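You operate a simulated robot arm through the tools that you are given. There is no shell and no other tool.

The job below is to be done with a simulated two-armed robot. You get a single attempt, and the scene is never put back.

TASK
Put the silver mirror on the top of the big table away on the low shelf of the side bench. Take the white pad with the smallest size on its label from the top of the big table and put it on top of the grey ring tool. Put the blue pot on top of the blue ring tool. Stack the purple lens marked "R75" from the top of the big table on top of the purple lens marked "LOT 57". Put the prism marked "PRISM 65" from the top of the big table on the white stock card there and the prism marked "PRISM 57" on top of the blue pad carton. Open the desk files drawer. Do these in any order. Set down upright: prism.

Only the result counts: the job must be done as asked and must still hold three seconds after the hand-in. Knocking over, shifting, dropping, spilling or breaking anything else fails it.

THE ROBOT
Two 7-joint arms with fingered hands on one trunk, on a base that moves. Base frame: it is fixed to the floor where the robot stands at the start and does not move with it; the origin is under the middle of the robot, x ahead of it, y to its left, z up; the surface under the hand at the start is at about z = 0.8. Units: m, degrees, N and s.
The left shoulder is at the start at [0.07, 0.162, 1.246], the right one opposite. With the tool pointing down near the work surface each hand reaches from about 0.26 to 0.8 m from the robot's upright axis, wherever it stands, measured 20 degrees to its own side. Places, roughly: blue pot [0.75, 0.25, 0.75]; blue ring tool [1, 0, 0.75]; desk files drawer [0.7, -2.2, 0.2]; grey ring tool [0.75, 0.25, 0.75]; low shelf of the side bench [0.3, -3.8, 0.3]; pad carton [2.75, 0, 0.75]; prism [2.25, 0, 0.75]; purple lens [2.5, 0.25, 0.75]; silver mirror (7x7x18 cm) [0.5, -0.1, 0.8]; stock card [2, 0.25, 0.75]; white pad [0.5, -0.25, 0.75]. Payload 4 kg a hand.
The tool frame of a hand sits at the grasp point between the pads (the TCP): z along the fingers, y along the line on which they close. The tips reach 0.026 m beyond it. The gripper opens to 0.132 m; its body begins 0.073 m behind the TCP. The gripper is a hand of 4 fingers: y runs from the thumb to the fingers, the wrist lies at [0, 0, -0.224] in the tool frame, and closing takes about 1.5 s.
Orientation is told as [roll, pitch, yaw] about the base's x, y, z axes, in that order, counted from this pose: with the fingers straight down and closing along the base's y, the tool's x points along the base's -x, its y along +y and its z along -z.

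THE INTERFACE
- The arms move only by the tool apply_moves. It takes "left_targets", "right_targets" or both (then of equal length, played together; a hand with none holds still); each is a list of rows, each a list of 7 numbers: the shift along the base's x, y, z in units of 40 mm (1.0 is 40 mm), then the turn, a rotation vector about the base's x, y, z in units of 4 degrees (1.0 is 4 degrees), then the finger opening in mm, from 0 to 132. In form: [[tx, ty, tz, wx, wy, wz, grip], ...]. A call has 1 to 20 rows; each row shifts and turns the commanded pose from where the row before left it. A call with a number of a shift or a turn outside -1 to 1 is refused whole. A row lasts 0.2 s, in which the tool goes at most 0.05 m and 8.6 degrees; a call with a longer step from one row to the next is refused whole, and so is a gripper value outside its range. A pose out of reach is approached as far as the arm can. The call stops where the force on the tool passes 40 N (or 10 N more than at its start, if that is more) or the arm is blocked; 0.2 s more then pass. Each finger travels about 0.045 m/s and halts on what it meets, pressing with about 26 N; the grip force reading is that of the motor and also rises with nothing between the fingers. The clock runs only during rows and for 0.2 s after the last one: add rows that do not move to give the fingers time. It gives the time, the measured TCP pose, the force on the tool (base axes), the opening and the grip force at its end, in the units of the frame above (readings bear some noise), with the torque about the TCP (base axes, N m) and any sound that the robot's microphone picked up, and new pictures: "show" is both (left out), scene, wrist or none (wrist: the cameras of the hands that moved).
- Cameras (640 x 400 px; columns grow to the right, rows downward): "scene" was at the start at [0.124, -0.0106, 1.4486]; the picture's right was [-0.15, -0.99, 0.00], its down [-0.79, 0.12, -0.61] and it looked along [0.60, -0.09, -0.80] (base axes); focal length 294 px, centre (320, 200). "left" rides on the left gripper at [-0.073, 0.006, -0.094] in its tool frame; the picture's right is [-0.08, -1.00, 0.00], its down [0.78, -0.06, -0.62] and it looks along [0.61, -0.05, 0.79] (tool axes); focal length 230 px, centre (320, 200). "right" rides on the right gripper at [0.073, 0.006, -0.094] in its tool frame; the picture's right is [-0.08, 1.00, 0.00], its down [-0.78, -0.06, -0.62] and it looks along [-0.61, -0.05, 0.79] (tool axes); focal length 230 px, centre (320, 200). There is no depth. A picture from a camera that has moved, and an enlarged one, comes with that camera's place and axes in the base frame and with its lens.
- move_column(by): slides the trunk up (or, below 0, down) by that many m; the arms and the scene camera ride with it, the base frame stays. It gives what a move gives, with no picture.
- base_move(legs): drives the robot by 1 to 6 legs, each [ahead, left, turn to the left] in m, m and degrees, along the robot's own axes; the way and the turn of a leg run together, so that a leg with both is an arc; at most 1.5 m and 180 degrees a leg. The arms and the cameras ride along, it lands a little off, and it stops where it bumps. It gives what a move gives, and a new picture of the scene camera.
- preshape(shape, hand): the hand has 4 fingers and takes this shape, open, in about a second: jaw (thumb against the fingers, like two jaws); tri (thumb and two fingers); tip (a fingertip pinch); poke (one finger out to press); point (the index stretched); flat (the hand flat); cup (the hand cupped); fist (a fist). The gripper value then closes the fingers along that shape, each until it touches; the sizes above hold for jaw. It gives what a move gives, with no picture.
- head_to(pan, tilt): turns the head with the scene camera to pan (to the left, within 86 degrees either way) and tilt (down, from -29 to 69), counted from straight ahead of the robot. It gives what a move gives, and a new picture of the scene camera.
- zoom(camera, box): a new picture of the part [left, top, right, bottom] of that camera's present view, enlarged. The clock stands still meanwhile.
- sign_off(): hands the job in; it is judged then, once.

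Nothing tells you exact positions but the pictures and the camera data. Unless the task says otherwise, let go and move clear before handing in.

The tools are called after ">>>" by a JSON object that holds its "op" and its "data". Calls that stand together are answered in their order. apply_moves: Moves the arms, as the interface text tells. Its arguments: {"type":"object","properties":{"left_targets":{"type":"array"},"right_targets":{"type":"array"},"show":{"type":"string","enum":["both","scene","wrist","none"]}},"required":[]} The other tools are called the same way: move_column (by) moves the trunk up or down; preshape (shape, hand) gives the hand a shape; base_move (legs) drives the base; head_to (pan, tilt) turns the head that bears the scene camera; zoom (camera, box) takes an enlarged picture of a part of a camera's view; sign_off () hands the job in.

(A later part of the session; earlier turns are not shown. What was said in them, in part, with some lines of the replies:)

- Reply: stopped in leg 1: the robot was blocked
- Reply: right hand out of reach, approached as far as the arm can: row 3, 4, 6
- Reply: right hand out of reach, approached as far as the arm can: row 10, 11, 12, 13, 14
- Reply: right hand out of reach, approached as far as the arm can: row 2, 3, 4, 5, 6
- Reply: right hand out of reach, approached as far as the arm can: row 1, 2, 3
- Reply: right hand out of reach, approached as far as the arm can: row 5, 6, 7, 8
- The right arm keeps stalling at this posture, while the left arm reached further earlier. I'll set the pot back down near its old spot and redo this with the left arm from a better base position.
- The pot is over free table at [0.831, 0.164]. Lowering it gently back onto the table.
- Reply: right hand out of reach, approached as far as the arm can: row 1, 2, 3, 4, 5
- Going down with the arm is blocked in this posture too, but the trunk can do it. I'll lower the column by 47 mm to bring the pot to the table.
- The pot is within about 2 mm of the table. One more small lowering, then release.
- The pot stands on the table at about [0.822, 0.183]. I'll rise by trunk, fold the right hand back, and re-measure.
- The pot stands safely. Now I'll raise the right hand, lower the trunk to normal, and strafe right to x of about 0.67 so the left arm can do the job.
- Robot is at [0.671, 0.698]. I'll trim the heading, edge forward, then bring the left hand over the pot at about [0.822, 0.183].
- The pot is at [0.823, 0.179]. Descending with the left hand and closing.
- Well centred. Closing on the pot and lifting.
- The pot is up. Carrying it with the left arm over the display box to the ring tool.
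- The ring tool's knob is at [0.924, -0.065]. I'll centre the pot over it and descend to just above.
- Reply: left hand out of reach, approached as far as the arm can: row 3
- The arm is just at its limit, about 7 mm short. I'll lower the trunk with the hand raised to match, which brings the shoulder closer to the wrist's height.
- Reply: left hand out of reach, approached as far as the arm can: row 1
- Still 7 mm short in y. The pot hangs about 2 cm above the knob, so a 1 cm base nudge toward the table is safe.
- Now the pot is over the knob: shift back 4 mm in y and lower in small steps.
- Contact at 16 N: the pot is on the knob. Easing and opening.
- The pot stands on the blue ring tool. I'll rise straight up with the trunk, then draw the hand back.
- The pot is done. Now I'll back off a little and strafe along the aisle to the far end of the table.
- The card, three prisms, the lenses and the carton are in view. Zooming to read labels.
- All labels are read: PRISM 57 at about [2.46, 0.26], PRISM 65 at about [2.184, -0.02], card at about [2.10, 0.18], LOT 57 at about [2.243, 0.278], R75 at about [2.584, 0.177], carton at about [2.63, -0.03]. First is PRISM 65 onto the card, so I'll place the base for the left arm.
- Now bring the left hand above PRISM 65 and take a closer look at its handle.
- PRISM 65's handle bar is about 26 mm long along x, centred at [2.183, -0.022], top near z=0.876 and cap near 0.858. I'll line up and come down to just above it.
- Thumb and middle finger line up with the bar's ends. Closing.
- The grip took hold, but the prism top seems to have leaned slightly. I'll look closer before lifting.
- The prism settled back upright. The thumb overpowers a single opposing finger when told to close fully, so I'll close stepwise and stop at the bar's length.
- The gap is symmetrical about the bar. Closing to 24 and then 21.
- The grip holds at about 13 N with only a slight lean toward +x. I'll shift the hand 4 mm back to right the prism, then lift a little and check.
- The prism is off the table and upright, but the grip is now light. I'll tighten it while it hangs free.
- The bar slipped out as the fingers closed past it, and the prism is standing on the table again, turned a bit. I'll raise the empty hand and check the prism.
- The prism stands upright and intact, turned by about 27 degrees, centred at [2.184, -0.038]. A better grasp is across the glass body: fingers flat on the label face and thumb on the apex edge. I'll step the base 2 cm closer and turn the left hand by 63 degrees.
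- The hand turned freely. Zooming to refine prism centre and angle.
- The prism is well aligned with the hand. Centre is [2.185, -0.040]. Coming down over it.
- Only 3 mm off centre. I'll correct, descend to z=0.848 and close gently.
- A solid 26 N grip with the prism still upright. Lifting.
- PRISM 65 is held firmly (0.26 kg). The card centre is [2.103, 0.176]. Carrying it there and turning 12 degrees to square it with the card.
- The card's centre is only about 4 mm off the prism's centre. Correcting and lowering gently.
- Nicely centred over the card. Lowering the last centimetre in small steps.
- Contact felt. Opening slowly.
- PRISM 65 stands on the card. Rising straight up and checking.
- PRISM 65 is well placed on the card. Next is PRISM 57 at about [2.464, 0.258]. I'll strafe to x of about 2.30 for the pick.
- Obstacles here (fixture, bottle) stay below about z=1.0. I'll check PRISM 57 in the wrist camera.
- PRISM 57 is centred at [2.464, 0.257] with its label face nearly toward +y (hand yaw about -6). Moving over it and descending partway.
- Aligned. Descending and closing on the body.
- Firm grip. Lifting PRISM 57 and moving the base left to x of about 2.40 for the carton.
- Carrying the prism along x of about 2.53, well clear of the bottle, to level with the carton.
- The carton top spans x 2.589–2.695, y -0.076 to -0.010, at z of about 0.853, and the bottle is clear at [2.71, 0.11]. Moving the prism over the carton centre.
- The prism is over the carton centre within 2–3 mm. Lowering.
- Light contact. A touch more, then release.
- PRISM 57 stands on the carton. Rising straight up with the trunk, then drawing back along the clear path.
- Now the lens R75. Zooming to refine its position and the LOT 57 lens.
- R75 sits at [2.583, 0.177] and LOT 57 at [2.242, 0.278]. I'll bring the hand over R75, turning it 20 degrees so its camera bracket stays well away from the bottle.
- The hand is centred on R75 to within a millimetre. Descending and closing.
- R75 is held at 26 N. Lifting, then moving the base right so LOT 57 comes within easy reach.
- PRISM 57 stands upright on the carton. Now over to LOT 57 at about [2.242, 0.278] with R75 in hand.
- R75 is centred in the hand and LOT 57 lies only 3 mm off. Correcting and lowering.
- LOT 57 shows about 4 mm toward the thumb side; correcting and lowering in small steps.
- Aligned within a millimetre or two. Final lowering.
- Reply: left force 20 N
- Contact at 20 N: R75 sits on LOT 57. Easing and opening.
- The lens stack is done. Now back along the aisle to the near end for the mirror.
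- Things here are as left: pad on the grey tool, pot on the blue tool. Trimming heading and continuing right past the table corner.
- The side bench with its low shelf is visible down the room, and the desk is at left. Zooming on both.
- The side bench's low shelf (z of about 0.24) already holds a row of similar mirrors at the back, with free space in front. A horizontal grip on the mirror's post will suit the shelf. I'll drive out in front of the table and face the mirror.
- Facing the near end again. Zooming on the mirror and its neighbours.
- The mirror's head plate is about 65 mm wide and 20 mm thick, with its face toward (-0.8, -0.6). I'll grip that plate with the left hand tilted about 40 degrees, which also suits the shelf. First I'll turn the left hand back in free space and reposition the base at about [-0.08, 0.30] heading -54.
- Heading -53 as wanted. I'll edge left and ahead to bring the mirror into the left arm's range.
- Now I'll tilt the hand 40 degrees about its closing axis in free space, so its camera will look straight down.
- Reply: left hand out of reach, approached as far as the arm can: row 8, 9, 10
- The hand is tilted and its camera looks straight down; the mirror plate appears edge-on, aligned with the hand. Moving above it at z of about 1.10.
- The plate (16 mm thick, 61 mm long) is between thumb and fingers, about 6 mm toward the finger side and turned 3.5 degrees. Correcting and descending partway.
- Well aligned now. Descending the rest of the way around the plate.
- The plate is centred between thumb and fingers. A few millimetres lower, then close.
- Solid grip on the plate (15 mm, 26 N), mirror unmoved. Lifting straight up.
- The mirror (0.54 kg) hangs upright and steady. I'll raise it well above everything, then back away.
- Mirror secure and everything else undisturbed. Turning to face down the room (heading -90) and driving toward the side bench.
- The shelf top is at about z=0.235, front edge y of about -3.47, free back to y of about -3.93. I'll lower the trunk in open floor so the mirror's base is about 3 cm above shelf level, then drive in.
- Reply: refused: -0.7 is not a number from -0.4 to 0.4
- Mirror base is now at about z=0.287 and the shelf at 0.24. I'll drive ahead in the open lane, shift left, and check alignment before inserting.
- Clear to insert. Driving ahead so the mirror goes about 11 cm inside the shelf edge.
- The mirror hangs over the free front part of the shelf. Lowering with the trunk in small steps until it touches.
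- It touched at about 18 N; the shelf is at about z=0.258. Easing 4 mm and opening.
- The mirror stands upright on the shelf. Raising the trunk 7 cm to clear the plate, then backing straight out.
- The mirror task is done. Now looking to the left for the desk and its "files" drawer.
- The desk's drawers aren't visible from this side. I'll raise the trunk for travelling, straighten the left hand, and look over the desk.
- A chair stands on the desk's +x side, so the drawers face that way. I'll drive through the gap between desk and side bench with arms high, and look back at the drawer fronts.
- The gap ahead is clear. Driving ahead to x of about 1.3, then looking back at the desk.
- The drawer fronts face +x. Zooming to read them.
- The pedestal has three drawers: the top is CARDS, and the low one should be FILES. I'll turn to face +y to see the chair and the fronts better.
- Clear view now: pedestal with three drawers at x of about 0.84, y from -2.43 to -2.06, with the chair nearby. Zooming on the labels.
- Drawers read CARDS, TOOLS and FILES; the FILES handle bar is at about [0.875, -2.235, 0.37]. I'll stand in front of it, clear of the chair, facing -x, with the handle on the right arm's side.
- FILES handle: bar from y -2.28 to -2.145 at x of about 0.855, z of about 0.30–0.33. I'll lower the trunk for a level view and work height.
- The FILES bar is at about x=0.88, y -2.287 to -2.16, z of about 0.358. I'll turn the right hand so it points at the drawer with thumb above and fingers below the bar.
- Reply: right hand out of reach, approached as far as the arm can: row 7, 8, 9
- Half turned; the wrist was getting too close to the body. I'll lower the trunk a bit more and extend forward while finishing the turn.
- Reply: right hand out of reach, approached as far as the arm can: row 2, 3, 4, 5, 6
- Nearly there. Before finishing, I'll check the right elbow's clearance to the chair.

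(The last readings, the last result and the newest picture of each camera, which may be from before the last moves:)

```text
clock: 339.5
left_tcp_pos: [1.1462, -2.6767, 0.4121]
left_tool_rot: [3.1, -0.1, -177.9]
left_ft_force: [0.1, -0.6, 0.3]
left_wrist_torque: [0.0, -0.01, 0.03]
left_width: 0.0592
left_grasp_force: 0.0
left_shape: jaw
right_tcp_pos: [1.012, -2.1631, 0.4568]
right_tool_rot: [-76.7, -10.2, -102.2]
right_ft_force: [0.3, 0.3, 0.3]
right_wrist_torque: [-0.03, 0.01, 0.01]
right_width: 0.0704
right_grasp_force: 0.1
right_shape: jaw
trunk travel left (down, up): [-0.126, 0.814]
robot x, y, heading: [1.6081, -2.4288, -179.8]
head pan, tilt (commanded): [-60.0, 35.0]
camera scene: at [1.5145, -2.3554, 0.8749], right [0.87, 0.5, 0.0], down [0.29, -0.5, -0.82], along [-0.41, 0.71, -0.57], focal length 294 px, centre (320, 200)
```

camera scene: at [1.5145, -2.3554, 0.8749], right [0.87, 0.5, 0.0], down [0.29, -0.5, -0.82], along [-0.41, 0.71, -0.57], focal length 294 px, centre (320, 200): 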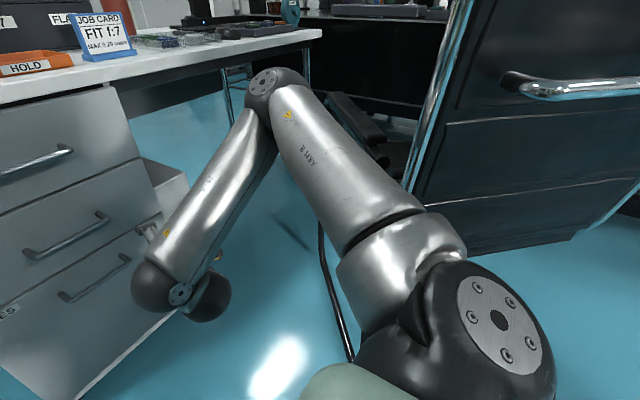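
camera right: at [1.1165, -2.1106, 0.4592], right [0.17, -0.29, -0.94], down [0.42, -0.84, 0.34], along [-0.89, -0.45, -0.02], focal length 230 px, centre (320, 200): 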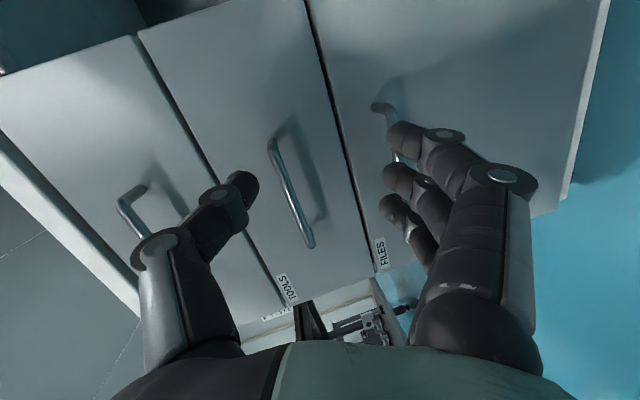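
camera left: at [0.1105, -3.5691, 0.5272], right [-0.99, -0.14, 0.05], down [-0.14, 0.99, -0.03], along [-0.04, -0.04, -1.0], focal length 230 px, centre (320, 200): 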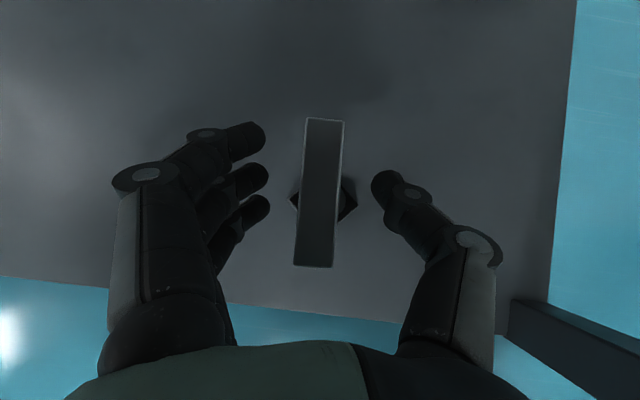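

The elbow is clear of the chair by about 15 cm. Finishing the turn and lining up in front of the FILES bar.

>>> {"op": "apply_moves", "data": {"right_targets": [[0, -0.3, -0.4, 0.962, 0.962, 0.962, 70], [0, -0.3, -0.5, 0.962, 0.962, 0.962, 70], [0, -0.3, -0.5, 0.962, 0.962, 0.962, 70], [0, -0.3, -0.5, 0, 0, 0, 70], [0, 0, 0, 0, 0, 0, 70]], "show": "both"}}

>>> {"op": "head_to", "data": {"pan": -15, "tilt": 40}}

>>> {"op": "zoom", "data": {"camera": "scene", "box": [230, 60, 470, 280]}}

```text
clock: 340.7
left_tcp_pos: [1.1455, -2.6775, 0.4116]
left_tool_rot: [3.1, -0.1, -177.9]
left_ft_force: [-0.4, -0.7, 0.7]
left_wrist_torque: [-0.04, -0.03, -0.02]
left_width: 0.0595
left_grasp_force: 0.1
left_shape: jaw
right_tcp_pos: [1.0412, -2.1791, 0.4558]
right_tool_rot: [-87.5, -2.0, -91.8]
right_ft_force: [-0.3, -0.1, 1.2]
right_wrist_torque: [0.01, -0.04, 0.01]
right_width: 0.0707
right_grasp_force: 0.0
right_shape: jaw
right hand out of reach, approached as far as the arm can: row 1, 2, 3, 4
trunk travel left (down, up): [-0.126, 0.814]
robot x, y, heading: [1.6102, -2.4302, -180.0]
head pan, tilt (commanded): [-60.0, 35.0]
camera scene: at [1.5145, -2.3554, 0.8749], right [0.87, 0.5, 0.0], down [0.29, -0.5, -0.82], along [-0.41, 0.71, -0.57], focal length 294 px, centre (320, 200)
camera right: at [1.1362, -2.1086, 0.4521], right [0.04, -0.11, -0.99], down [0.59, -0.8, 0.11], along [-0.81, -0.59, 0.03], focal length 230 px, centre (320, 200)
```

scene: 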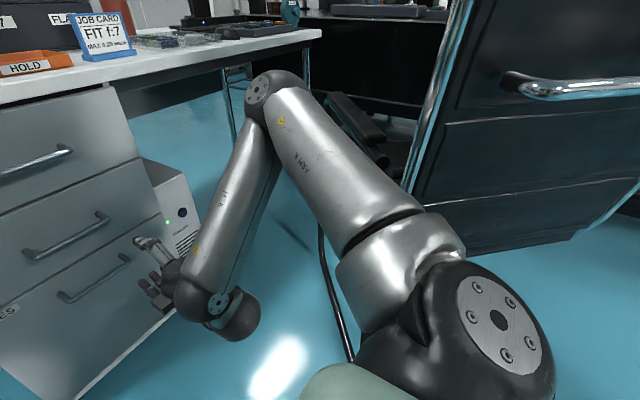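
right: 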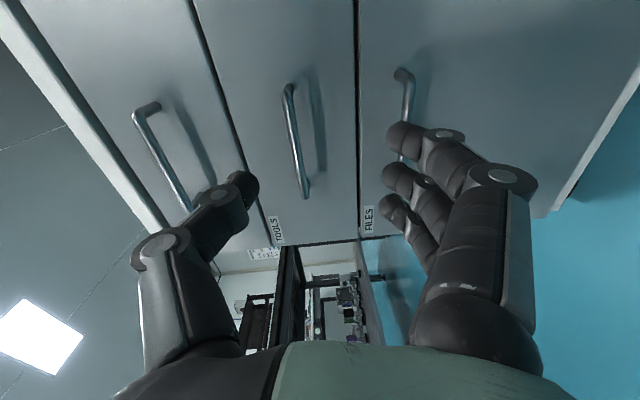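

```text
clock: 341.8
left_tcp_pos: [1.1448, -2.678, 0.4107]
left_tool_rot: [3.1, -0.1, -177.9]
left_ft_force: [0.1, -0.2, 0.8]
left_wrist_torque: [-0.03, -0.04, -0.02]
left_width: 0.0593
left_grasp_force: 0.0
left_shape: jaw
right_tcp_pos: [1.0408, -2.178, 0.4551]
right_tool_rot: [-87.5, -1.8, -91.8]
right_ft_force: [0.0, 0.4, 0.2]
right_wrist_torque: [-0.01, 0.02, 0.04]
right_width: 0.0704
right_grasp_force: 0.1
right_shape: jaw
trunk travel left (down, up): [-0.126, 0.814]
robot x, y, heading: [1.6101, -2.4331, -179.9]
head pan, tilt (commanded): [-15.0, 40.0]
camera scene: at [1.4765, -2.4096, 0.8674], right [0.26, 0.97, 0.0], down [0.62, -0.17, -0.77], along [-0.74, 0.2, -0.64], focal length 294 px, centre (320, 200)
```

scene: 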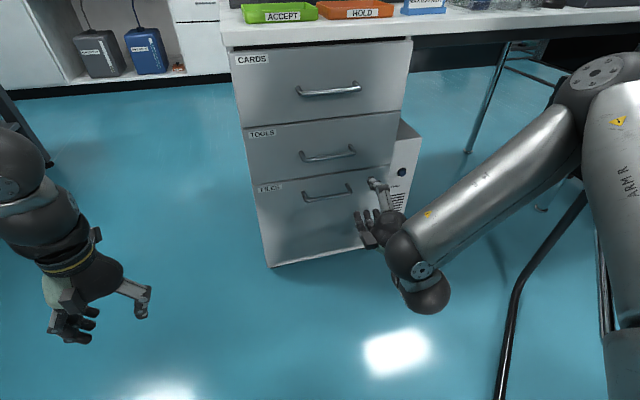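

```text
1.82 times, centred on (350, 170) of scene
camera zoom: at [1.4765, -2.4096, 0.8674], right [0.26, 0.97, 0.0], down [0.62, -0.17, -0.77], along [-0.74, 0.2, -0.64], focal length 534 px, centre (266, 254)
```

zoom: 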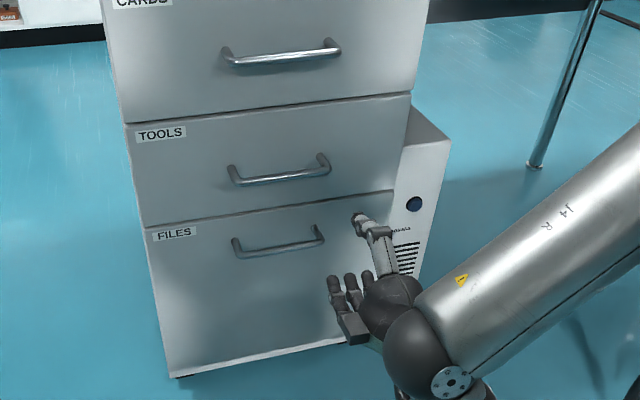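

The hand now points at the drawer, thumb above and fingers below. I'll use trunk and base for the final alignment: down 9 cm and left 4.5 cm.

>>> {"op": "move_column", "data": {"by": -0.092}}

>>> {"op": "base_move", "data": {"legs": [[0, 0.045, 0]]}}

>>> {"op": "zoom", "data": {"camera": "right", "box": [0, 0, 640, 400]}}

>>> {"op": "zoom", "data": {"camera": "scene", "box": [230, 60, 430, 240]}}

```text
clock: 343.1
left_tcp_pos: [1.1461, -2.6774, 0.32]
left_tool_rot: [3.1, -0.1, -177.9]
left_ft_force: [0.2, 0.3, 1.0]
left_wrist_torque: [-0.02, 0.02, 0.0]
left_width: 0.0594
left_grasp_force: 0.0
left_shape: jaw
right_tcp_pos: [1.0405, -2.1777, 0.3635]
right_tool_rot: [-87.5, -1.9, -91.7]
right_ft_force: [-0.5, -0.1, -0.6]
right_wrist_torque: [-0.02, 0.03, 0.01]
right_width: 0.0704
right_grasp_force: 0.1
right_shape: jaw
trunk travel left (down, up): [-0.034, 0.906]
robot x, y, heading: [1.6092, -2.432, -179.9]
head pan, tilt (commanded): [-15.0, 40.0]
```

```text
clock: 344.0
left_tcp_pos: [1.1443, -2.7219, 0.3197]
left_tool_rot: [3.1, -0.1, -177.9]
left_ft_force: [0.0, -0.2, 0.3]
left_wrist_torque: [0.0, 0.0, -0.01]
left_width: 0.0592
left_grasp_force: 0.1
left_shape: jaw
right_tcp_pos: [1.0415, -2.2227, 0.3623]
right_tool_rot: [-87.5, -1.9, -91.8]
right_ft_force: [0.6, 0.2, -0.3]
right_wrist_torque: [-0.03, -0.01, 0.0]
right_width: 0.0707
right_grasp_force: 0.0
right_shape: jaw
trunk travel left (down, up): [-0.034, 0.906]
robot x, y, heading: [1.6116, -2.4734, -180.1]
head pan, tilt (commanded): [-15.0, 40.0]
camera scene: at [1.4765, -2.4542, 0.7754], right [0.26, 0.97, 0.0], down [0.62, -0.17, -0.77], along [-0.74, 0.2, -0.64], focal length 294 px, centre (320, 200)
```

scene: 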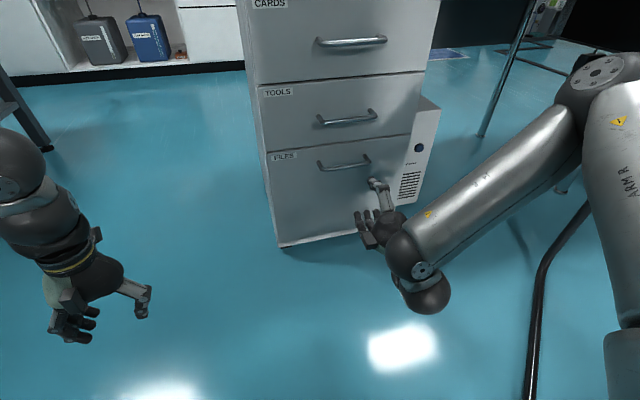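

```text
1.00 times, centred on (320, 200) of right (not enlarged: the box is as wide or as high as the picture)
camera zoom: at [1.1362, -2.1531, 0.3601], right [0.04, -0.11, -0.99], down [0.59, -0.8, 0.11], along [-0.81, -0.59, 0.03], focal length 230 px, centre (320, 200)
```

zoom: 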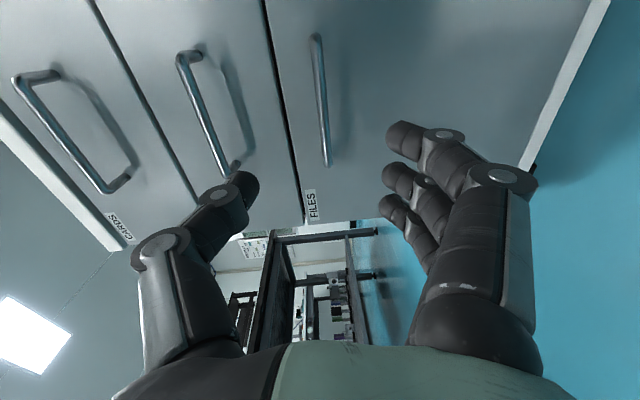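

```text
2.22 times, centred on (330, 150) of scene
camera zoom: at [1.4765, -2.4542, 0.7754], right [0.26, 0.97, 0.0], down [0.62, -0.17, -0.77], along [-0.74, 0.2, -0.64], focal length 653 px, centre (298, 311)
```

zoom: 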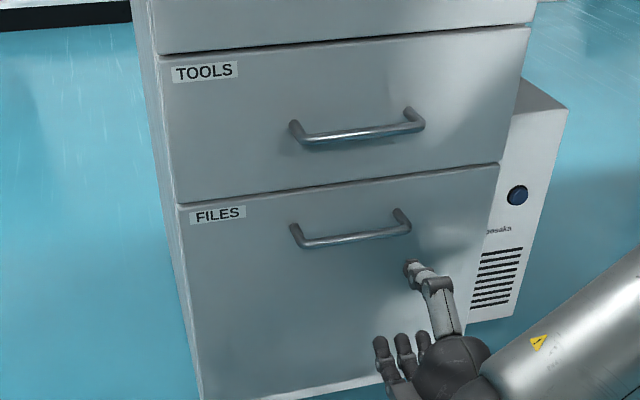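

The bar is centred on the hand in y, and 6 mm lower than the grasp point. I'll drop the trunk 6 mm and drive ahead 12 cm.

>>> {"op": "move_column", "data": {"by": -0.006}}

>>> {"op": "base_move", "data": {"legs": [[0.12, 0, 0]]}}

>>> {"op": "zoom", "data": {"camera": "right", "box": [0, 0, 640, 400]}}

>>> {"op": "zoom", "data": {"camera": "scene", "box": [250, 80, 430, 240]}}

```text
clock: 344.5
left_tcp_pos: [1.1457, -2.7217, 0.3129]
left_tool_rot: [3.1, -0.1, -177.9]
left_ft_force: [-0.3, 0.8, -0.2]
left_wrist_torque: [0.01, -0.02, 0.03]
left_width: 0.0594
left_grasp_force: 0.0
left_shape: jaw
right_tcp_pos: [1.0407, -2.223, 0.3571]
right_tool_rot: [-87.5, -1.9, -91.8]
right_ft_force: [-1.0, -0.6, 0.4]
right_wrist_torque: [-0.01, 0.01, -0.02]
right_width: 0.0708
right_grasp_force: 0.0
right_shape: jaw
trunk travel left (down, up): [-0.028, 0.912]
robot x, y, heading: [1.6066, -2.476, -179.9]
head pan, tilt (commanded): [-15.0, 40.0]
```

```text
clock: 345.8
left_tcp_pos: [1.0252, -2.721, 0.3129]
left_tool_rot: [3.0, 0.0, -178.0]
left_ft_force: [-0.2, -0.4, 1.2]
left_wrist_torque: [0.02, 0.0, 0.03]
left_width: 0.0595
left_grasp_force: 0.2
left_shape: jaw
right_tcp_pos: [0.9214, -2.2216, 0.3573]
right_tool_rot: [-87.5, -1.9, -92.0]
right_ft_force: [-0.1, -0.2, -0.3]
right_wrist_torque: [-0.02, 0.02, 0.03]
right_width: 0.0704
right_grasp_force: 0.0
right_shape: jaw
trunk travel left (down, up): [-0.028, 0.912]
robot x, y, heading: [1.4874, -2.4811, 180.0]
head pan, tilt (commanded): [-15.0, 40.0]
camera scene: at [1.3568, -2.4539, 0.7694], right [0.26, 0.97, 0.0], down [0.62, -0.17, -0.77], along [-0.74, 0.2, -0.64], focal length 294 px, centre (320, 200)
```

scene: 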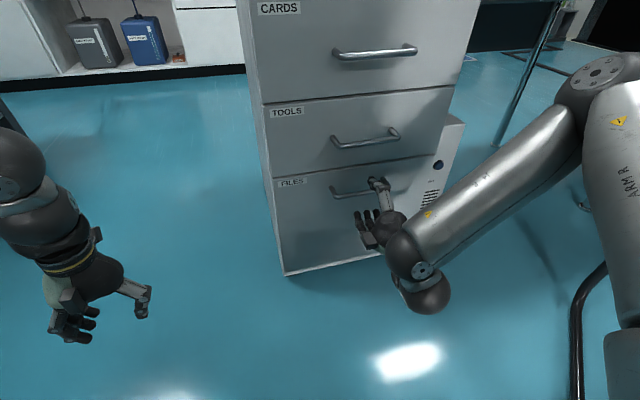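

```text
1.00 times, centred on (320, 200) of right (not enlarged: the box is as wide or as high as the picture)
camera zoom: at [1.017, -2.1521, 0.3541], right [0.04, -0.11, -0.99], down [0.59, -0.8, 0.11], along [-0.81, -0.59, 0.03], focal length 230 px, centre (320, 200)
```

zoom: 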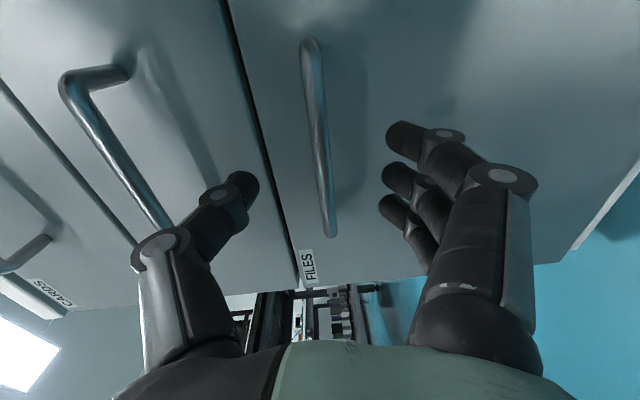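

```text
2.50 times, centred on (340, 160) of scene
camera zoom: at [1.3568, -2.4539, 0.7694], right [0.26, 0.97, 0.0], down [0.62, -0.17, -0.77], along [-0.74, 0.2, -0.64], focal length 735 px, centre (270, 300)
```

zoom: 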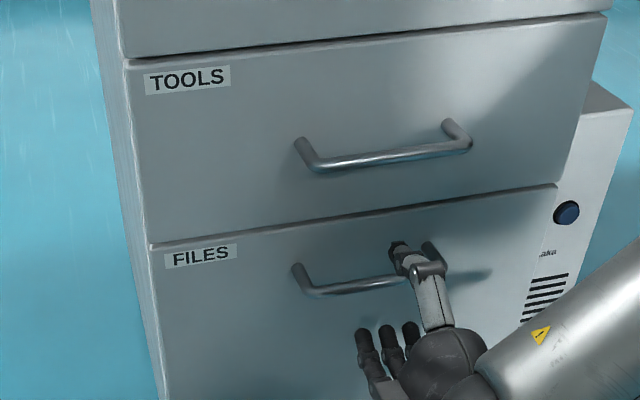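

The bar lies between thumb (above) and fingers (below). Driving the last 3 cm and closing.

>>> {"op": "base_move", "data": {"legs": [[0.03, 0, 0]]}}

>>> {"op": "zoom", "data": {"camera": "right", "box": [0, 0, 640, 400]}}

```text
clock: 346.6
left_tcp_pos: [0.9943, -2.7214, 0.3125]
left_tool_rot: [3.1, -0.2, -178.0]
left_ft_force: [0.0, -0.3, -0.1]
left_wrist_torque: [-0.01, 0.02, 0.01]
left_width: 0.0596
left_grasp_force: 0.0
left_shape: jaw
right_tcp_pos: [0.8909, -2.2208, 0.3576]
right_tool_rot: [-87.6, -1.9, -92.0]
right_ft_force: [0.4, 0.8, -0.5]
right_wrist_torque: [-0.01, -0.02, -0.01]
right_width: 0.0708
right_grasp_force: 0.0
right_shape: jaw
trunk travel left (down, up): [-0.028, 0.912]
robot x, y, heading: [1.4606, -2.4796, 180.2]
head pan, tilt (commanded): [-15.0, 40.0]
camera scene: at [1.3266, -2.4538, 0.7694], right [0.26, 0.97, 0.0], down [0.62, -0.17, -0.77], along [-0.74, 0.2, -0.64], focal length 294 px, centre (320, 200)
```

scene: 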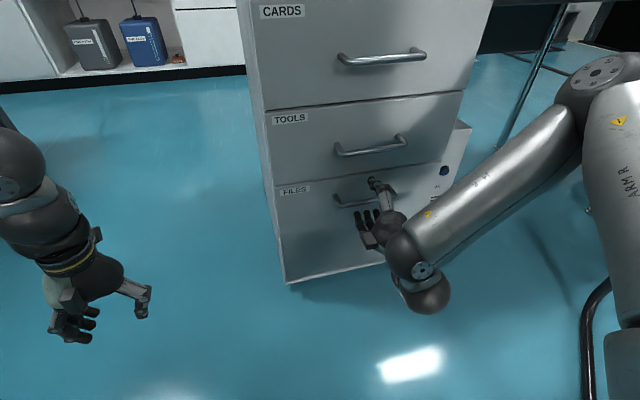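

```text
1.00 times, centred on (320, 200) of right (not enlarged: the box is as wide or as high as the picture)
camera zoom: at [0.987, -2.1518, 0.3541], right [0.04, -0.11, -0.99], down [0.59, -0.8, 0.11], along [-0.81, -0.59, 0.03], focal length 230 px, centre (320, 200)
```

zoom: 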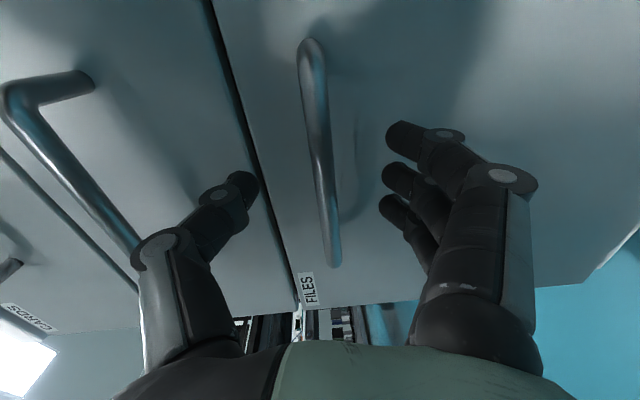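

The bar passes right through the grasp point. Closing.

>>> {"op": "apply_moves", "data": {"right_targets": [[0, 0, 0, 0, 0, 0, 50], [0, 0, 0, 0, 0, 0, 30], [0, 0, 0, 0, 0, 0, 15], [0, 0, 0, 0, 0, 0, 5], [0, 0, 0, 0, 0, 0, 0], [0, 0, 0, 0, 0, 0, 0], [0, 0, 0, 0, 0, 0, 0]], "show": "wrist"}}

>>> {"op": "zoom", "data": {"camera": "scene", "box": [270, 110, 450, 270]}}

```text
clock: 348.2
left_tcp_pos: [0.995, -2.721, 0.3138]
left_tool_rot: [3.1, -0.1, -178.1]
left_ft_force: [0.3, -0.3, -0.4]
left_wrist_torque: [0.0, -0.01, -0.02]
left_width: 0.0596
left_grasp_force: 0.1
left_shape: jaw
right_tcp_pos: [0.8911, -2.2206, 0.3569]
right_tool_rot: [-87.5, -1.9, -92.0]
right_ft_force: [-4.4, 1.3, -2.8]
right_wrist_torque: [0.02, -0.09, -0.07]
right_width: 0.004
right_grasp_force: 25.6
right_shape: jaw
trunk travel left (down, up): [-0.028, 0.912]
robot x, y, heading: [1.4589, -2.4782, 179.9]
head pan, tilt (commanded): [-15.0, 40.0]
camera right: at [0.9867, -2.1518, 0.3538], right [0.04, -0.11, -0.99], down [0.59, -0.8, 0.11], along [-0.81, -0.59, 0.03], focal length 230 px, centre (320, 200)
```

right: 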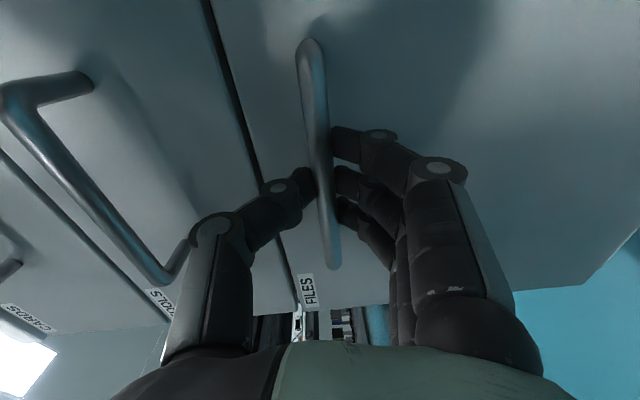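

```text
2.50 times, centred on (360, 190) of scene
camera zoom: at [1.3262, -2.4537, 0.7693], right [0.26, 0.97, 0.0], down [0.62, -0.17, -0.77], along [-0.74, 0.2, -0.64], focal length 735 px, centre (220, 225)
```

zoom: 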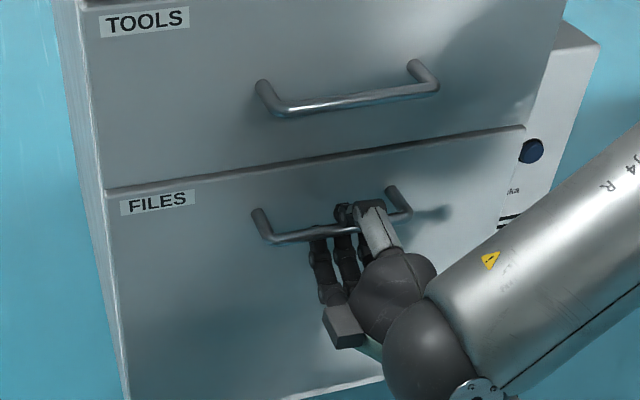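

The bar is gripped. Pulling gently by backing the base 6 cm.

>>> {"op": "base_move", "data": {"legs": [[-0.06, 0, 0]]}}

>>> {"op": "zoom", "data": {"camera": "right", "box": [0, 0, 640, 400]}}

```text
clock: 349.2
left_tcp_pos: [1.0561, -2.7208, 0.3132]
left_tool_rot: [3.0, 0.0, -177.9]
left_ft_force: [0.1, 0.0, 0.0]
left_wrist_torque: [0.0, -0.01, -0.04]
left_width: 0.0593
left_grasp_force: 0.1
left_shape: jaw
right_tcp_pos: [0.9524, -2.2214, 0.3577]
right_tool_rot: [-87.5, -1.8, -92.0]
right_ft_force: [-0.2, 0.2, -0.8]
right_wrist_torque: [-0.01, 0.02, -0.01]
right_width: 0.0
right_grasp_force: 26.1
right_shape: jaw
trunk travel left (down, up): [-0.028, 0.912]
robot x, y, heading: [1.5223, -2.4783, 180.0]
head pan, tilt (commanded): [-15.0, 40.0]
camera scene: at [1.3872, -2.4539, 0.7694], right [0.26, 0.97, 0.0], down [0.62, -0.17, -0.77], along [-0.74, 0.2, -0.64], focal length 294 px, centre (320, 200)
```

scene: 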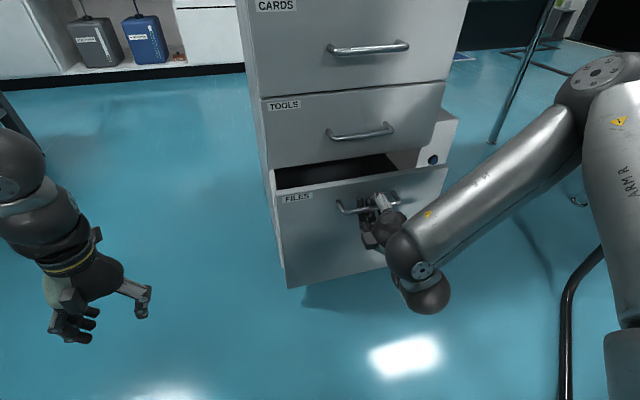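

```text
1.00 times, centred on (320, 200) of right (not enlarged: the box is as wide or as high as the picture)
camera zoom: at [1.0475, -2.1521, 0.3541], right [0.04, -0.11, -0.99], down [0.59, -0.8, 0.11], along [-0.81, -0.59, 0.03], focal length 230 px, centre (320, 200)
```

zoom: 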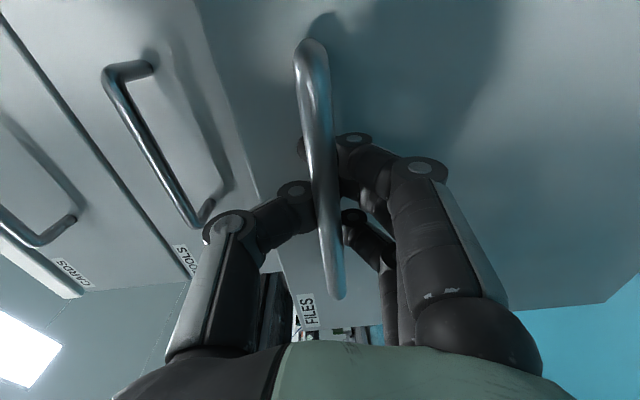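

The drawer is opening, with the fingers hooked behind the bar. Continuing to pull.

>>> {"op": "base_move", "data": {"legs": [[-0.14, 0, 0]]}}

>>> {"op": "zoom", "data": {"camera": "right", "box": [0, 0, 640, 400]}}

```text
clock: 350.5
left_tcp_pos: [1.1937, -2.7211, 0.3133]
left_tool_rot: [3.1, -0.1, -178.0]
left_ft_force: [0.2, -0.8, -0.5]
left_wrist_torque: [0.01, -0.02, -0.01]
left_width: 0.0594
left_grasp_force: 0.2
left_shape: jaw
right_tcp_pos: [1.0911, -2.2219, 0.3577]
right_tool_rot: [-87.5, -1.9, -92.0]
right_ft_force: [-0.4, -0.6, -0.1]
right_wrist_torque: [-0.03, -0.02, 0.01]
right_width: 0.0002
right_grasp_force: 26.0
right_shape: jaw
trunk travel left (down, up): [-0.028, 0.912]
robot x, y, heading: [1.6565, -2.4761, 180.1]
head pan, tilt (commanded): [-15.0, 40.0]
camera scene: at [1.5257, -2.4541, 0.7694], right [0.26, 0.97, 0.0], down [0.62, -0.17, -0.77], along [-0.74, 0.2, -0.64], focal length 294 px, centre (320, 200)
```

scene: 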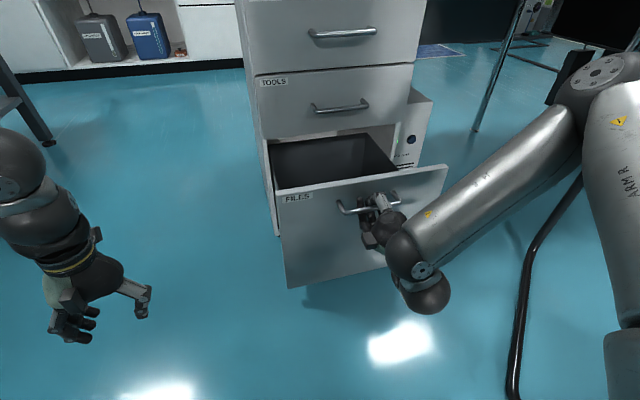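

```text
1.00 times, centred on (320, 200) of right (not enlarged: the box is as wide or as high as the picture)
camera zoom: at [1.1859, -2.1523, 0.3541], right [0.04, -0.11, -0.99], down [0.59, -0.8, 0.11], along [-0.81, -0.59, 0.03], focal length 230 px, centre (320, 200)
```

zoom: 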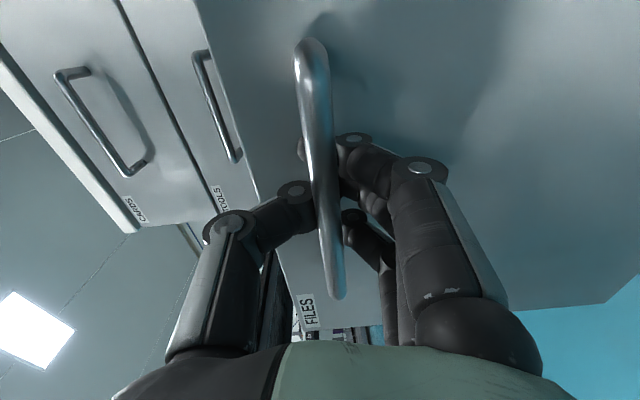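

The drawer is about 19 cm out. Checking the arm's clearance to the chair before pulling further.

>>> {"op": "head_to", "data": {"pan": -65, "tilt": 35}}

```text
clock: 351.7
left_tcp_pos: [1.1945, -2.7209, 0.3131]
left_tool_rot: [3.1, -0.2, -178.0]
left_ft_force: [0.5, -1.5, 0.7]
left_wrist_torque: [0.03, 0.01, -0.02]
left_width: 0.0593
left_grasp_force: 0.0
left_shape: jaw
right_tcp_pos: [1.0903, -2.2219, 0.3563]
right_tool_rot: [-87.5, -1.9, -92.0]
right_ft_force: [0.3, -0.3, 0.5]
right_wrist_torque: [0.01, 0.02, -0.02]
right_width: 0.0
right_grasp_force: 26.1
right_shape: jaw
trunk travel left (down, up): [-0.028, 0.912]
robot x, y, heading: [1.6576, -2.4803, 180.1]
head pan, tilt (commanded): [-65.0, 35.0]
camera scene: at [1.5706, -2.3964, 0.7769], right [0.91, 0.42, 0.0], down [0.24, -0.52, -0.82], along [-0.35, 0.74, -0.57], focal length 294 px, centre (320, 200)
```

scene: 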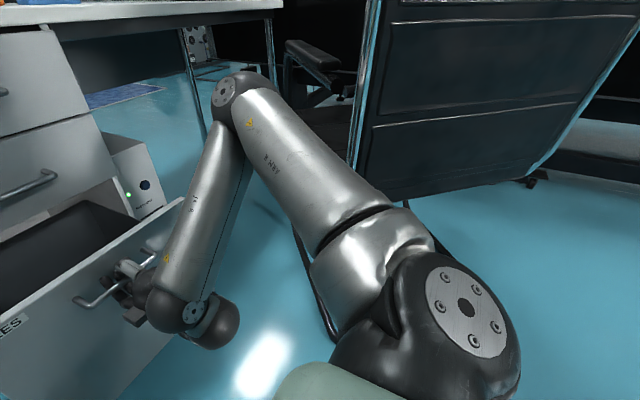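

The elbow will pass the chair back with about 6 cm to spare. Pulling another 12 cm.

>>> {"op": "base_move", "data": {"legs": [[-0.12, 0, 0]]}}

>>> {"op": "zoom", "data": {"camera": "right", "box": [0, 0, 640, 400]}}

```text
clock: 352.9
left_tcp_pos: [1.3155, -2.7219, 0.3147]
left_tool_rot: [3.1, -0.1, -177.8]
left_ft_force: [0.5, 0.2, -0.5]
left_wrist_torque: [-0.02, 0.01, 0.04]
left_width: 0.0591
left_grasp_force: 0.0
left_shape: jaw
right_tcp_pos: [1.2115, -2.2227, 0.3577]
right_tool_rot: [-87.5, -1.9, -91.9]
right_ft_force: [-0.8, -0.2, -0.5]
right_wrist_torque: [0.01, 0.01, 0.01]
right_width: 0.0
right_grasp_force: 26.2
right_shape: jaw
trunk travel left (down, up): [-0.028, 0.912]
robot x, y, heading: [1.7783, -2.477, -180.0]
head pan, tilt (commanded): [-65.0, 35.0]
camera scene: at [1.6917, -2.3966, 0.7769], right [0.91, 0.42, 0.0], down [0.24, -0.52, -0.82], along [-0.35, 0.74, -0.57], focal length 294 px, centre (320, 200)
```

scene: 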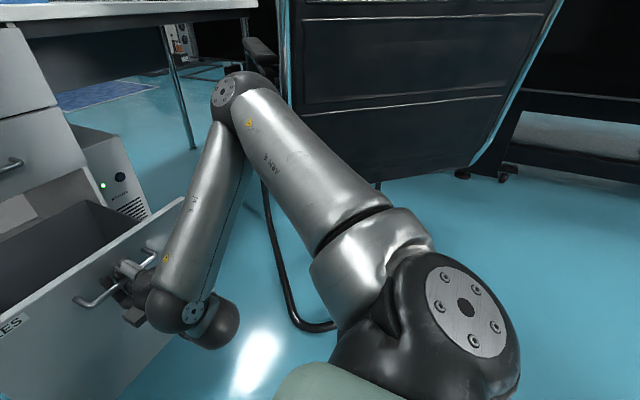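

```text
1.00 times, centred on (320, 200) of right (not enlarged: the box is as wide or as high as the picture)
camera zoom: at [1.3065, -2.1531, 0.3541], right [0.04, -0.11, -0.99], down [0.59, -0.8, 0.11], along [-0.81, -0.59, 0.03], focal length 230 px, centre (320, 200)
```

zoom: 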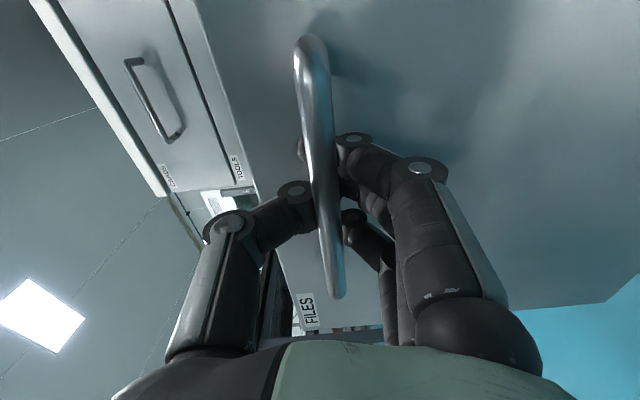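

About 31 cm out with little force. Pulling a little more in small steps while watching the force.

>>> {"op": "base_move", "data": {"legs": [[-0.05, 0, 0]]}}

>>> {"op": "head_to", "data": {"pan": -10, "tilt": 35}}

```text
clock: 353.9
left_tcp_pos: [1.3589, -2.7221, 0.3135]
left_tool_rot: [3.1, 0.0, -177.7]
left_ft_force: [0.4, -0.2, 0.4]
left_wrist_torque: [-0.04, 0.02, 0.02]
left_width: 0.0592
left_grasp_force: 0.1
left_shape: jaw
right_tcp_pos: [1.2478, -2.2242, 0.3625]
right_tool_rot: [-88.5, -2.2, -92.1]
right_ft_force: [-8.9, 1.0, 0.0]
right_wrist_torque: [0.02, 0.1, -0.02]
right_width: 0.0006
right_grasp_force: 25.7
right_shape: jaw
trunk travel left (down, up): [-0.028, 0.912]
robot x, y, heading: [1.8234, -2.4788, -179.8]
head pan, tilt (commanded): [-65.0, 35.0]
stopped in leg 1: the force on the tool passed its limit at 52 N (the readings are from after the stop); the commanded pose is now the measured one
camera scene: at [1.7334, -2.3966, 0.7768], right [0.91, 0.42, 0.0], down [0.24, -0.52, -0.82], along [-0.35, 0.74, -0.57], focal length 294 px, centre (320, 200)
```

scene: 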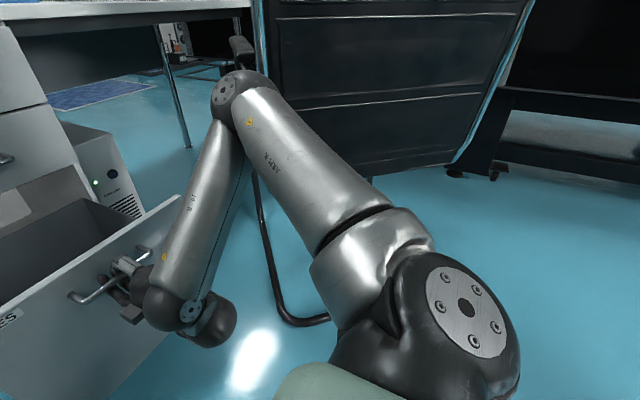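

```text
clock: 355.1
left_tcp_pos: [1.3577, -2.7225, 0.3139]
left_tool_rot: [3.1, -0.1, -177.8]
left_ft_force: [-0.9, 0.4, 0.3]
left_wrist_torque: [0.04, -0.01, 0.0]
left_width: 0.0593
left_grasp_force: 0.0
left_shape: jaw
right_tcp_pos: [1.2482, -2.2232, 0.3629]
right_tool_rot: [-88.5, -2.0, -92.0]
right_ft_force: [-15.4, 0.9, 1.2]
right_wrist_torque: [0.05, 0.15, 0.03]
right_width: 0.0005
right_grasp_force: 25.9
right_shape: jaw
trunk travel left (down, up): [-0.028, 0.912]
robot x, y, heading: [1.82, -2.4777, -179.7]
head pan, tilt (commanded): [-10.0, 35.0]
camera scene: at [1.6841, -2.4612, 0.7769], right [0.17, 0.98, 0.0], down [0.57, -0.1, -0.82], along [-0.81, 0.14, -0.57], focal length 294 px, centre (320, 200)
```

scene: 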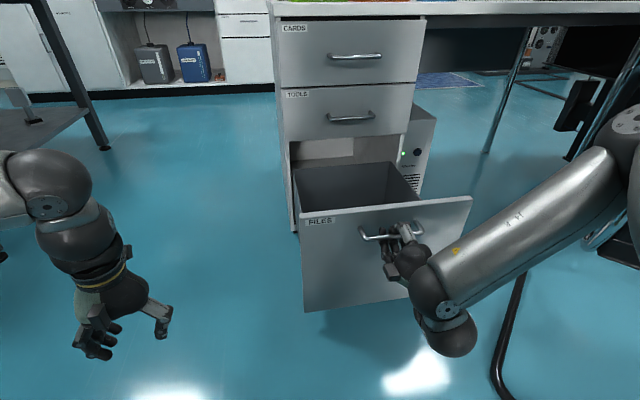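

The drawer reached its stop, fully open. Easing forward 1 cm, opening the hand, and backing straight out.

>>> {"op": "base_move", "data": {"legs": [[0.008, 0, 0]]}}

>>> {"op": "apply_moves", "data": {"right_targets": [[0, 0, 0, 0, 0, 0, 20], [0, 0, 0, 0, 0, 0, 40], [0, 0, 0, 0, 0, 0, 60], [0, 0, 0, 0, 0, 0, 76], [0, 0, 0, 0, 0, 0, 76], [0, 0, 0, 0, 0, 0, 76], [0, 0, 0, 0, 0, 0, 76]], "show": "wrist"}}

```text
clock: 355.9
left_tcp_pos: [1.3507, -2.7212, 0.3125]
left_tool_rot: [3.1, -0.1, -177.9]
left_ft_force: [-0.5, -0.4, -0.2]
left_wrist_torque: [0.01, 0.0, 0.0]
left_width: 0.0595
left_grasp_force: 0.0
left_shape: jaw
right_tcp_pos: [1.2414, -2.2219, 0.3613]
right_tool_rot: [-88.3, -2.0, -92.0]
right_ft_force: [0.5, 0.7, -2.5]
right_wrist_torque: [0.01, 0.02, 0.0]
right_width: 0.0
right_grasp_force: 26.4
right_shape: jaw
trunk travel left (down, up): [-0.028, 0.912]
robot x, y, heading: [1.8082, -2.4758, -180.1]
head pan, tilt (commanded): [-10.0, 35.0]
camera scene: at [1.6763, -2.4612, 0.7769], right [0.17, 0.98, 0.0], down [0.57, -0.1, -0.82], along [-0.81, 0.14, -0.57], focal length 294 px, centre (320, 200)
```

scene: 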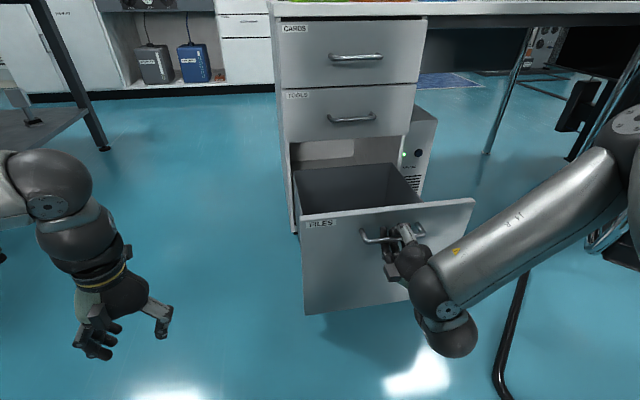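

```text
clock: 357.5
left_tcp_pos: [1.3499, -2.7213, 0.3144]
left_tool_rot: [3.1, -0.1, -178.0]
left_ft_force: [0.7, 0.8, 0.1]
left_wrist_torque: [-0.01, 0.04, -0.04]
left_width: 0.0595
left_grasp_force: 0.1
left_shape: jaw
right_tcp_pos: [1.2412, -2.2218, 0.3612]
right_tool_rot: [-88.3, -1.9, -92.1]
right_ft_force: [0.1, 0.3, 0.0]
right_wrist_torque: [0.01, -0.03, 0.02]
right_width: 0.0752
right_grasp_force: 0.0
right_shape: jaw
trunk travel left (down, up): [-0.028, 0.912]
robot x, y, heading: [1.8115, -2.4775, -179.8]
head pan, tilt (commanded): [-10.0, 35.0]
camera right: at [1.3369, -2.1535, 0.3569], right [0.03, -0.11, -0.99], down [0.59, -0.8, 0.11], along [-0.81, -0.59, 0.05], focal length 230 px, centre (320, 200)
```

right: 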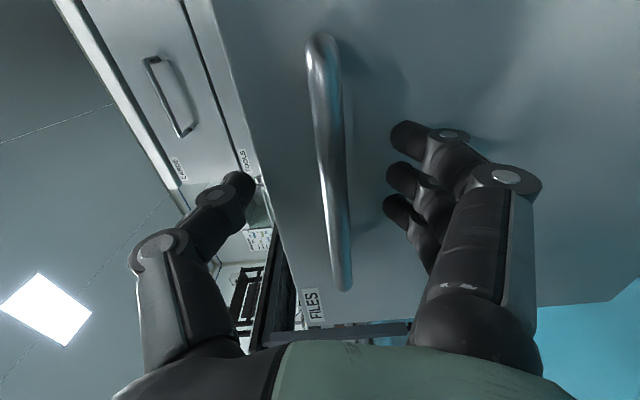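

The bar is free. Backing straight out.

>>> {"op": "base_move", "data": {"legs": [[-0.2, 0, 0]]}}

>>> {"op": "zoom", "data": {"camera": "scene", "box": [240, 0, 480, 320]}}

```text
clock: 359.1
left_tcp_pos: [1.5488, -2.7231, 0.3128]
left_tool_rot: [3.2, -0.1, -177.7]
left_ft_force: [0.2, 0.2, 0.4]
left_wrist_torque: [0.0, 0.0, 0.0]
left_width: 0.0594
left_grasp_force: 0.0
left_shape: jaw
right_tcp_pos: [1.4379, -2.2229, 0.3628]
right_tool_rot: [-88.3, -2.0, -91.9]
right_ft_force: [0.1, -0.8, -0.3]
right_wrist_torque: [-0.02, -0.02, 0.01]
right_width: 0.0752
right_grasp_force: 0.1
right_shape: jaw
trunk travel left (down, up): [-0.028, 0.912]
robot x, y, heading: [2.0113, -2.4776, -179.8]
head pan, tilt (commanded): [-10.0, 35.0]
camera scene: at [1.8747, -2.4611, 0.7769], right [0.17, 0.99, 0.0], down [0.57, -0.1, -0.82], along [-0.81, 0.14, -0.57], focal length 294 px, centre (320, 200)
```

scene: 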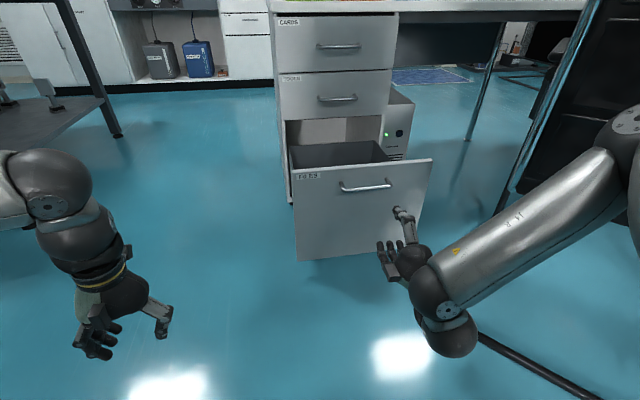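

```text
1.25 times, centred on (360, 160) of scene
camera zoom: at [1.8747, -2.4611, 0.7769], right [0.17, 0.99, 0.0], down [0.57, -0.1, -0.82], along [-0.81, 0.14, -0.57], focal length 368 px, centre (270, 250)
```

zoom: 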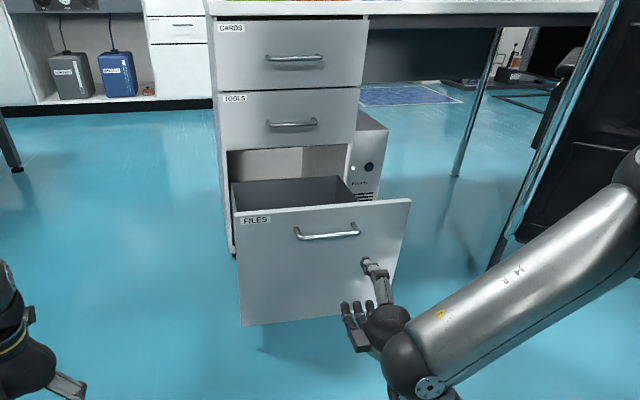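

The FILES drawer is fully open and the hand is clear. A quick look at the chair and surroundings to make sure nothing was disturbed.

>>> {"op": "head_to", "data": {"pan": -45, "tilt": 30}}

>>> {"op": "head_to", "data": {"pan": 35, "tilt": 15}}

>>> {"op": "zoom", "data": {"camera": "scene", "box": [60, 80, 320, 280]}}

```text
clock: 360.1
left_tcp_pos: [1.5494, -2.7224, 0.3137]
left_tool_rot: [3.2, -0.1, -177.7]
left_ft_force: [0.9, -0.1, -0.4]
left_wrist_torque: [-0.03, -0.01, -0.02]
left_width: 0.0592
left_grasp_force: 0.0
left_shape: jaw
right_tcp_pos: [1.4392, -2.2229, 0.3609]
right_tool_rot: [-88.3, -2.0, -91.9]
right_ft_force: [0.1, 0.6, -0.6]
right_wrist_torque: [0.01, -0.01, -0.01]
right_width: 0.0753
right_grasp_force: 0.0
right_shape: jaw
trunk travel left (down, up): [-0.028, 0.912]
robot x, y, heading: [2.012, -2.4781, -180.0]
head pan, tilt (commanded): [-45.0, 30.0]
camera scene: at [1.8973, -2.4124, 0.7847], right [0.7, 0.71, 0.0], down [0.36, -0.35, -0.87], along [-0.61, 0.61, -0.5], focal length 294 px, centre (320, 200)
```

scene: 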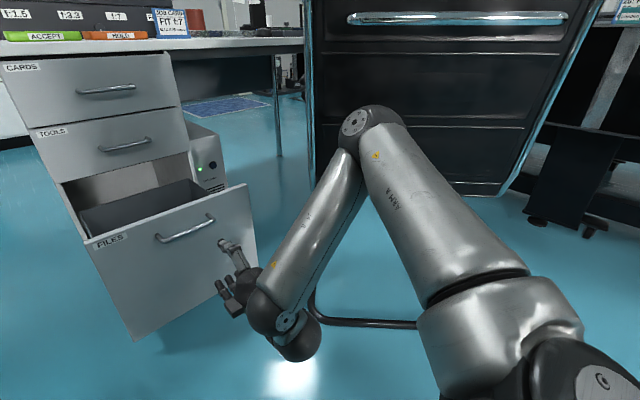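

```text
clock: 361.6
left_tcp_pos: [1.5501, -2.7211, 0.3135]
left_tool_rot: [3.1, -0.2, -177.7]
left_ft_force: [0.7, 0.3, 0.1]
left_wrist_torque: [0.01, 0.0, 0.01]
left_width: 0.0591
left_grasp_force: 0.0
left_shape: jaw
right_tcp_pos: [1.4394, -2.2235, 0.3626]
right_tool_rot: [-88.2, -2.0, -91.9]
right_ft_force: [-0.8, 0.6, -0.4]
right_wrist_torque: [0.0, 0.04, 0.0]
right_width: 0.0753
right_grasp_force: 0.1
right_shape: jaw
trunk travel left (down, up): [-0.028, 0.912]
robot x, y, heading: [2.0134, -2.475, -180.1]
head pan, tilt (commanded): [35.0, 15.0]
camera scene: at [1.8852, -2.5299, 0.8089], right [-0.58, 0.82, 0.0], down [0.21, 0.15, -0.97], along [-0.79, -0.56, -0.26], focal length 294 px, centre (320, 200)
```

scene: 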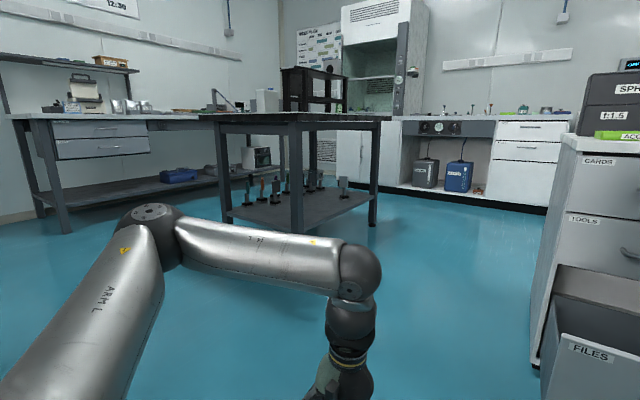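

```text
2.00 times, centred on (190, 180) of scene
camera zoom: at [1.8852, -2.5299, 0.8089], right [-0.58, 0.82, 0.0], down [0.21, 0.15, -0.97], along [-0.79, -0.56, -0.26], focal length 588 px, centre (580, 240)
```

zoom: 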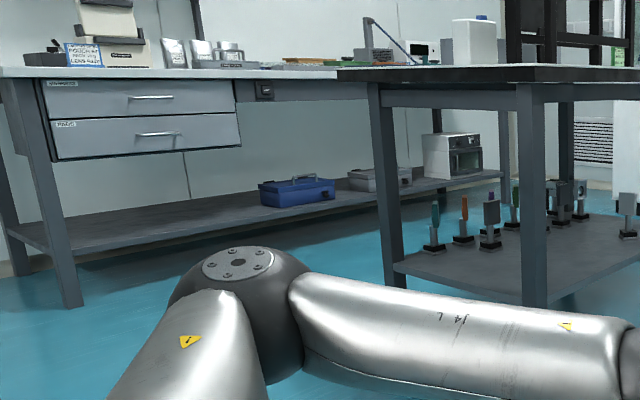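

All six jobs look right. The mirror is upright on the low shelf, pad 59 is on the grey tool, and the pot is on the blue tool. R75 is on LOT 57, PRISM 65 is on the card, PRISM 57 is on the carton, and the FILES drawer is fully open. Both hands are empty and clear, so I'm handing in.

>>> {"op": "sign_off", "data": {}}

```text
The job is handed in.
```

The job is handed in. All six items were done, and both hands were empty and clear at hand-in. I don't have the judge's result.

| Item | Final state |
|---|---|
| Silver mirror | Standing upright on the front of the side bench's low shelf, ahead of the row of similar pieces. |
| White pad "59" | Resting on the grey ring tool. The other two pads I found read 62 and 75. |
| Blue pot | Resting on the blue ring tool. |
| Lens "R75" | Stacked on "LOT 57". |
| PRISM 65 | Upright on the stock card. |
| PRISM 57 | Upright on the blue pad carton. |
| Desk files drawer | Pulled to its stop, about 35 cm out. |

These points could matter to the judging:

- **PRISM 65:** it slipped about 3 cm back onto the table during my first grasp. It landed upright and looked undamaged, and I placed it after regrasping.
- **Blue pot:** I set it back down once near its starting spot when the right arm could not reach, then finished with the left arm.
- **Table:** the base bumped the big table's near edge once. Nothing on it appeared to move.
- **Chair by the desk:** the right arm passed close to it with no contact felt. Its position looked unchanged, but my measurement of that is only good to about 3 cm.
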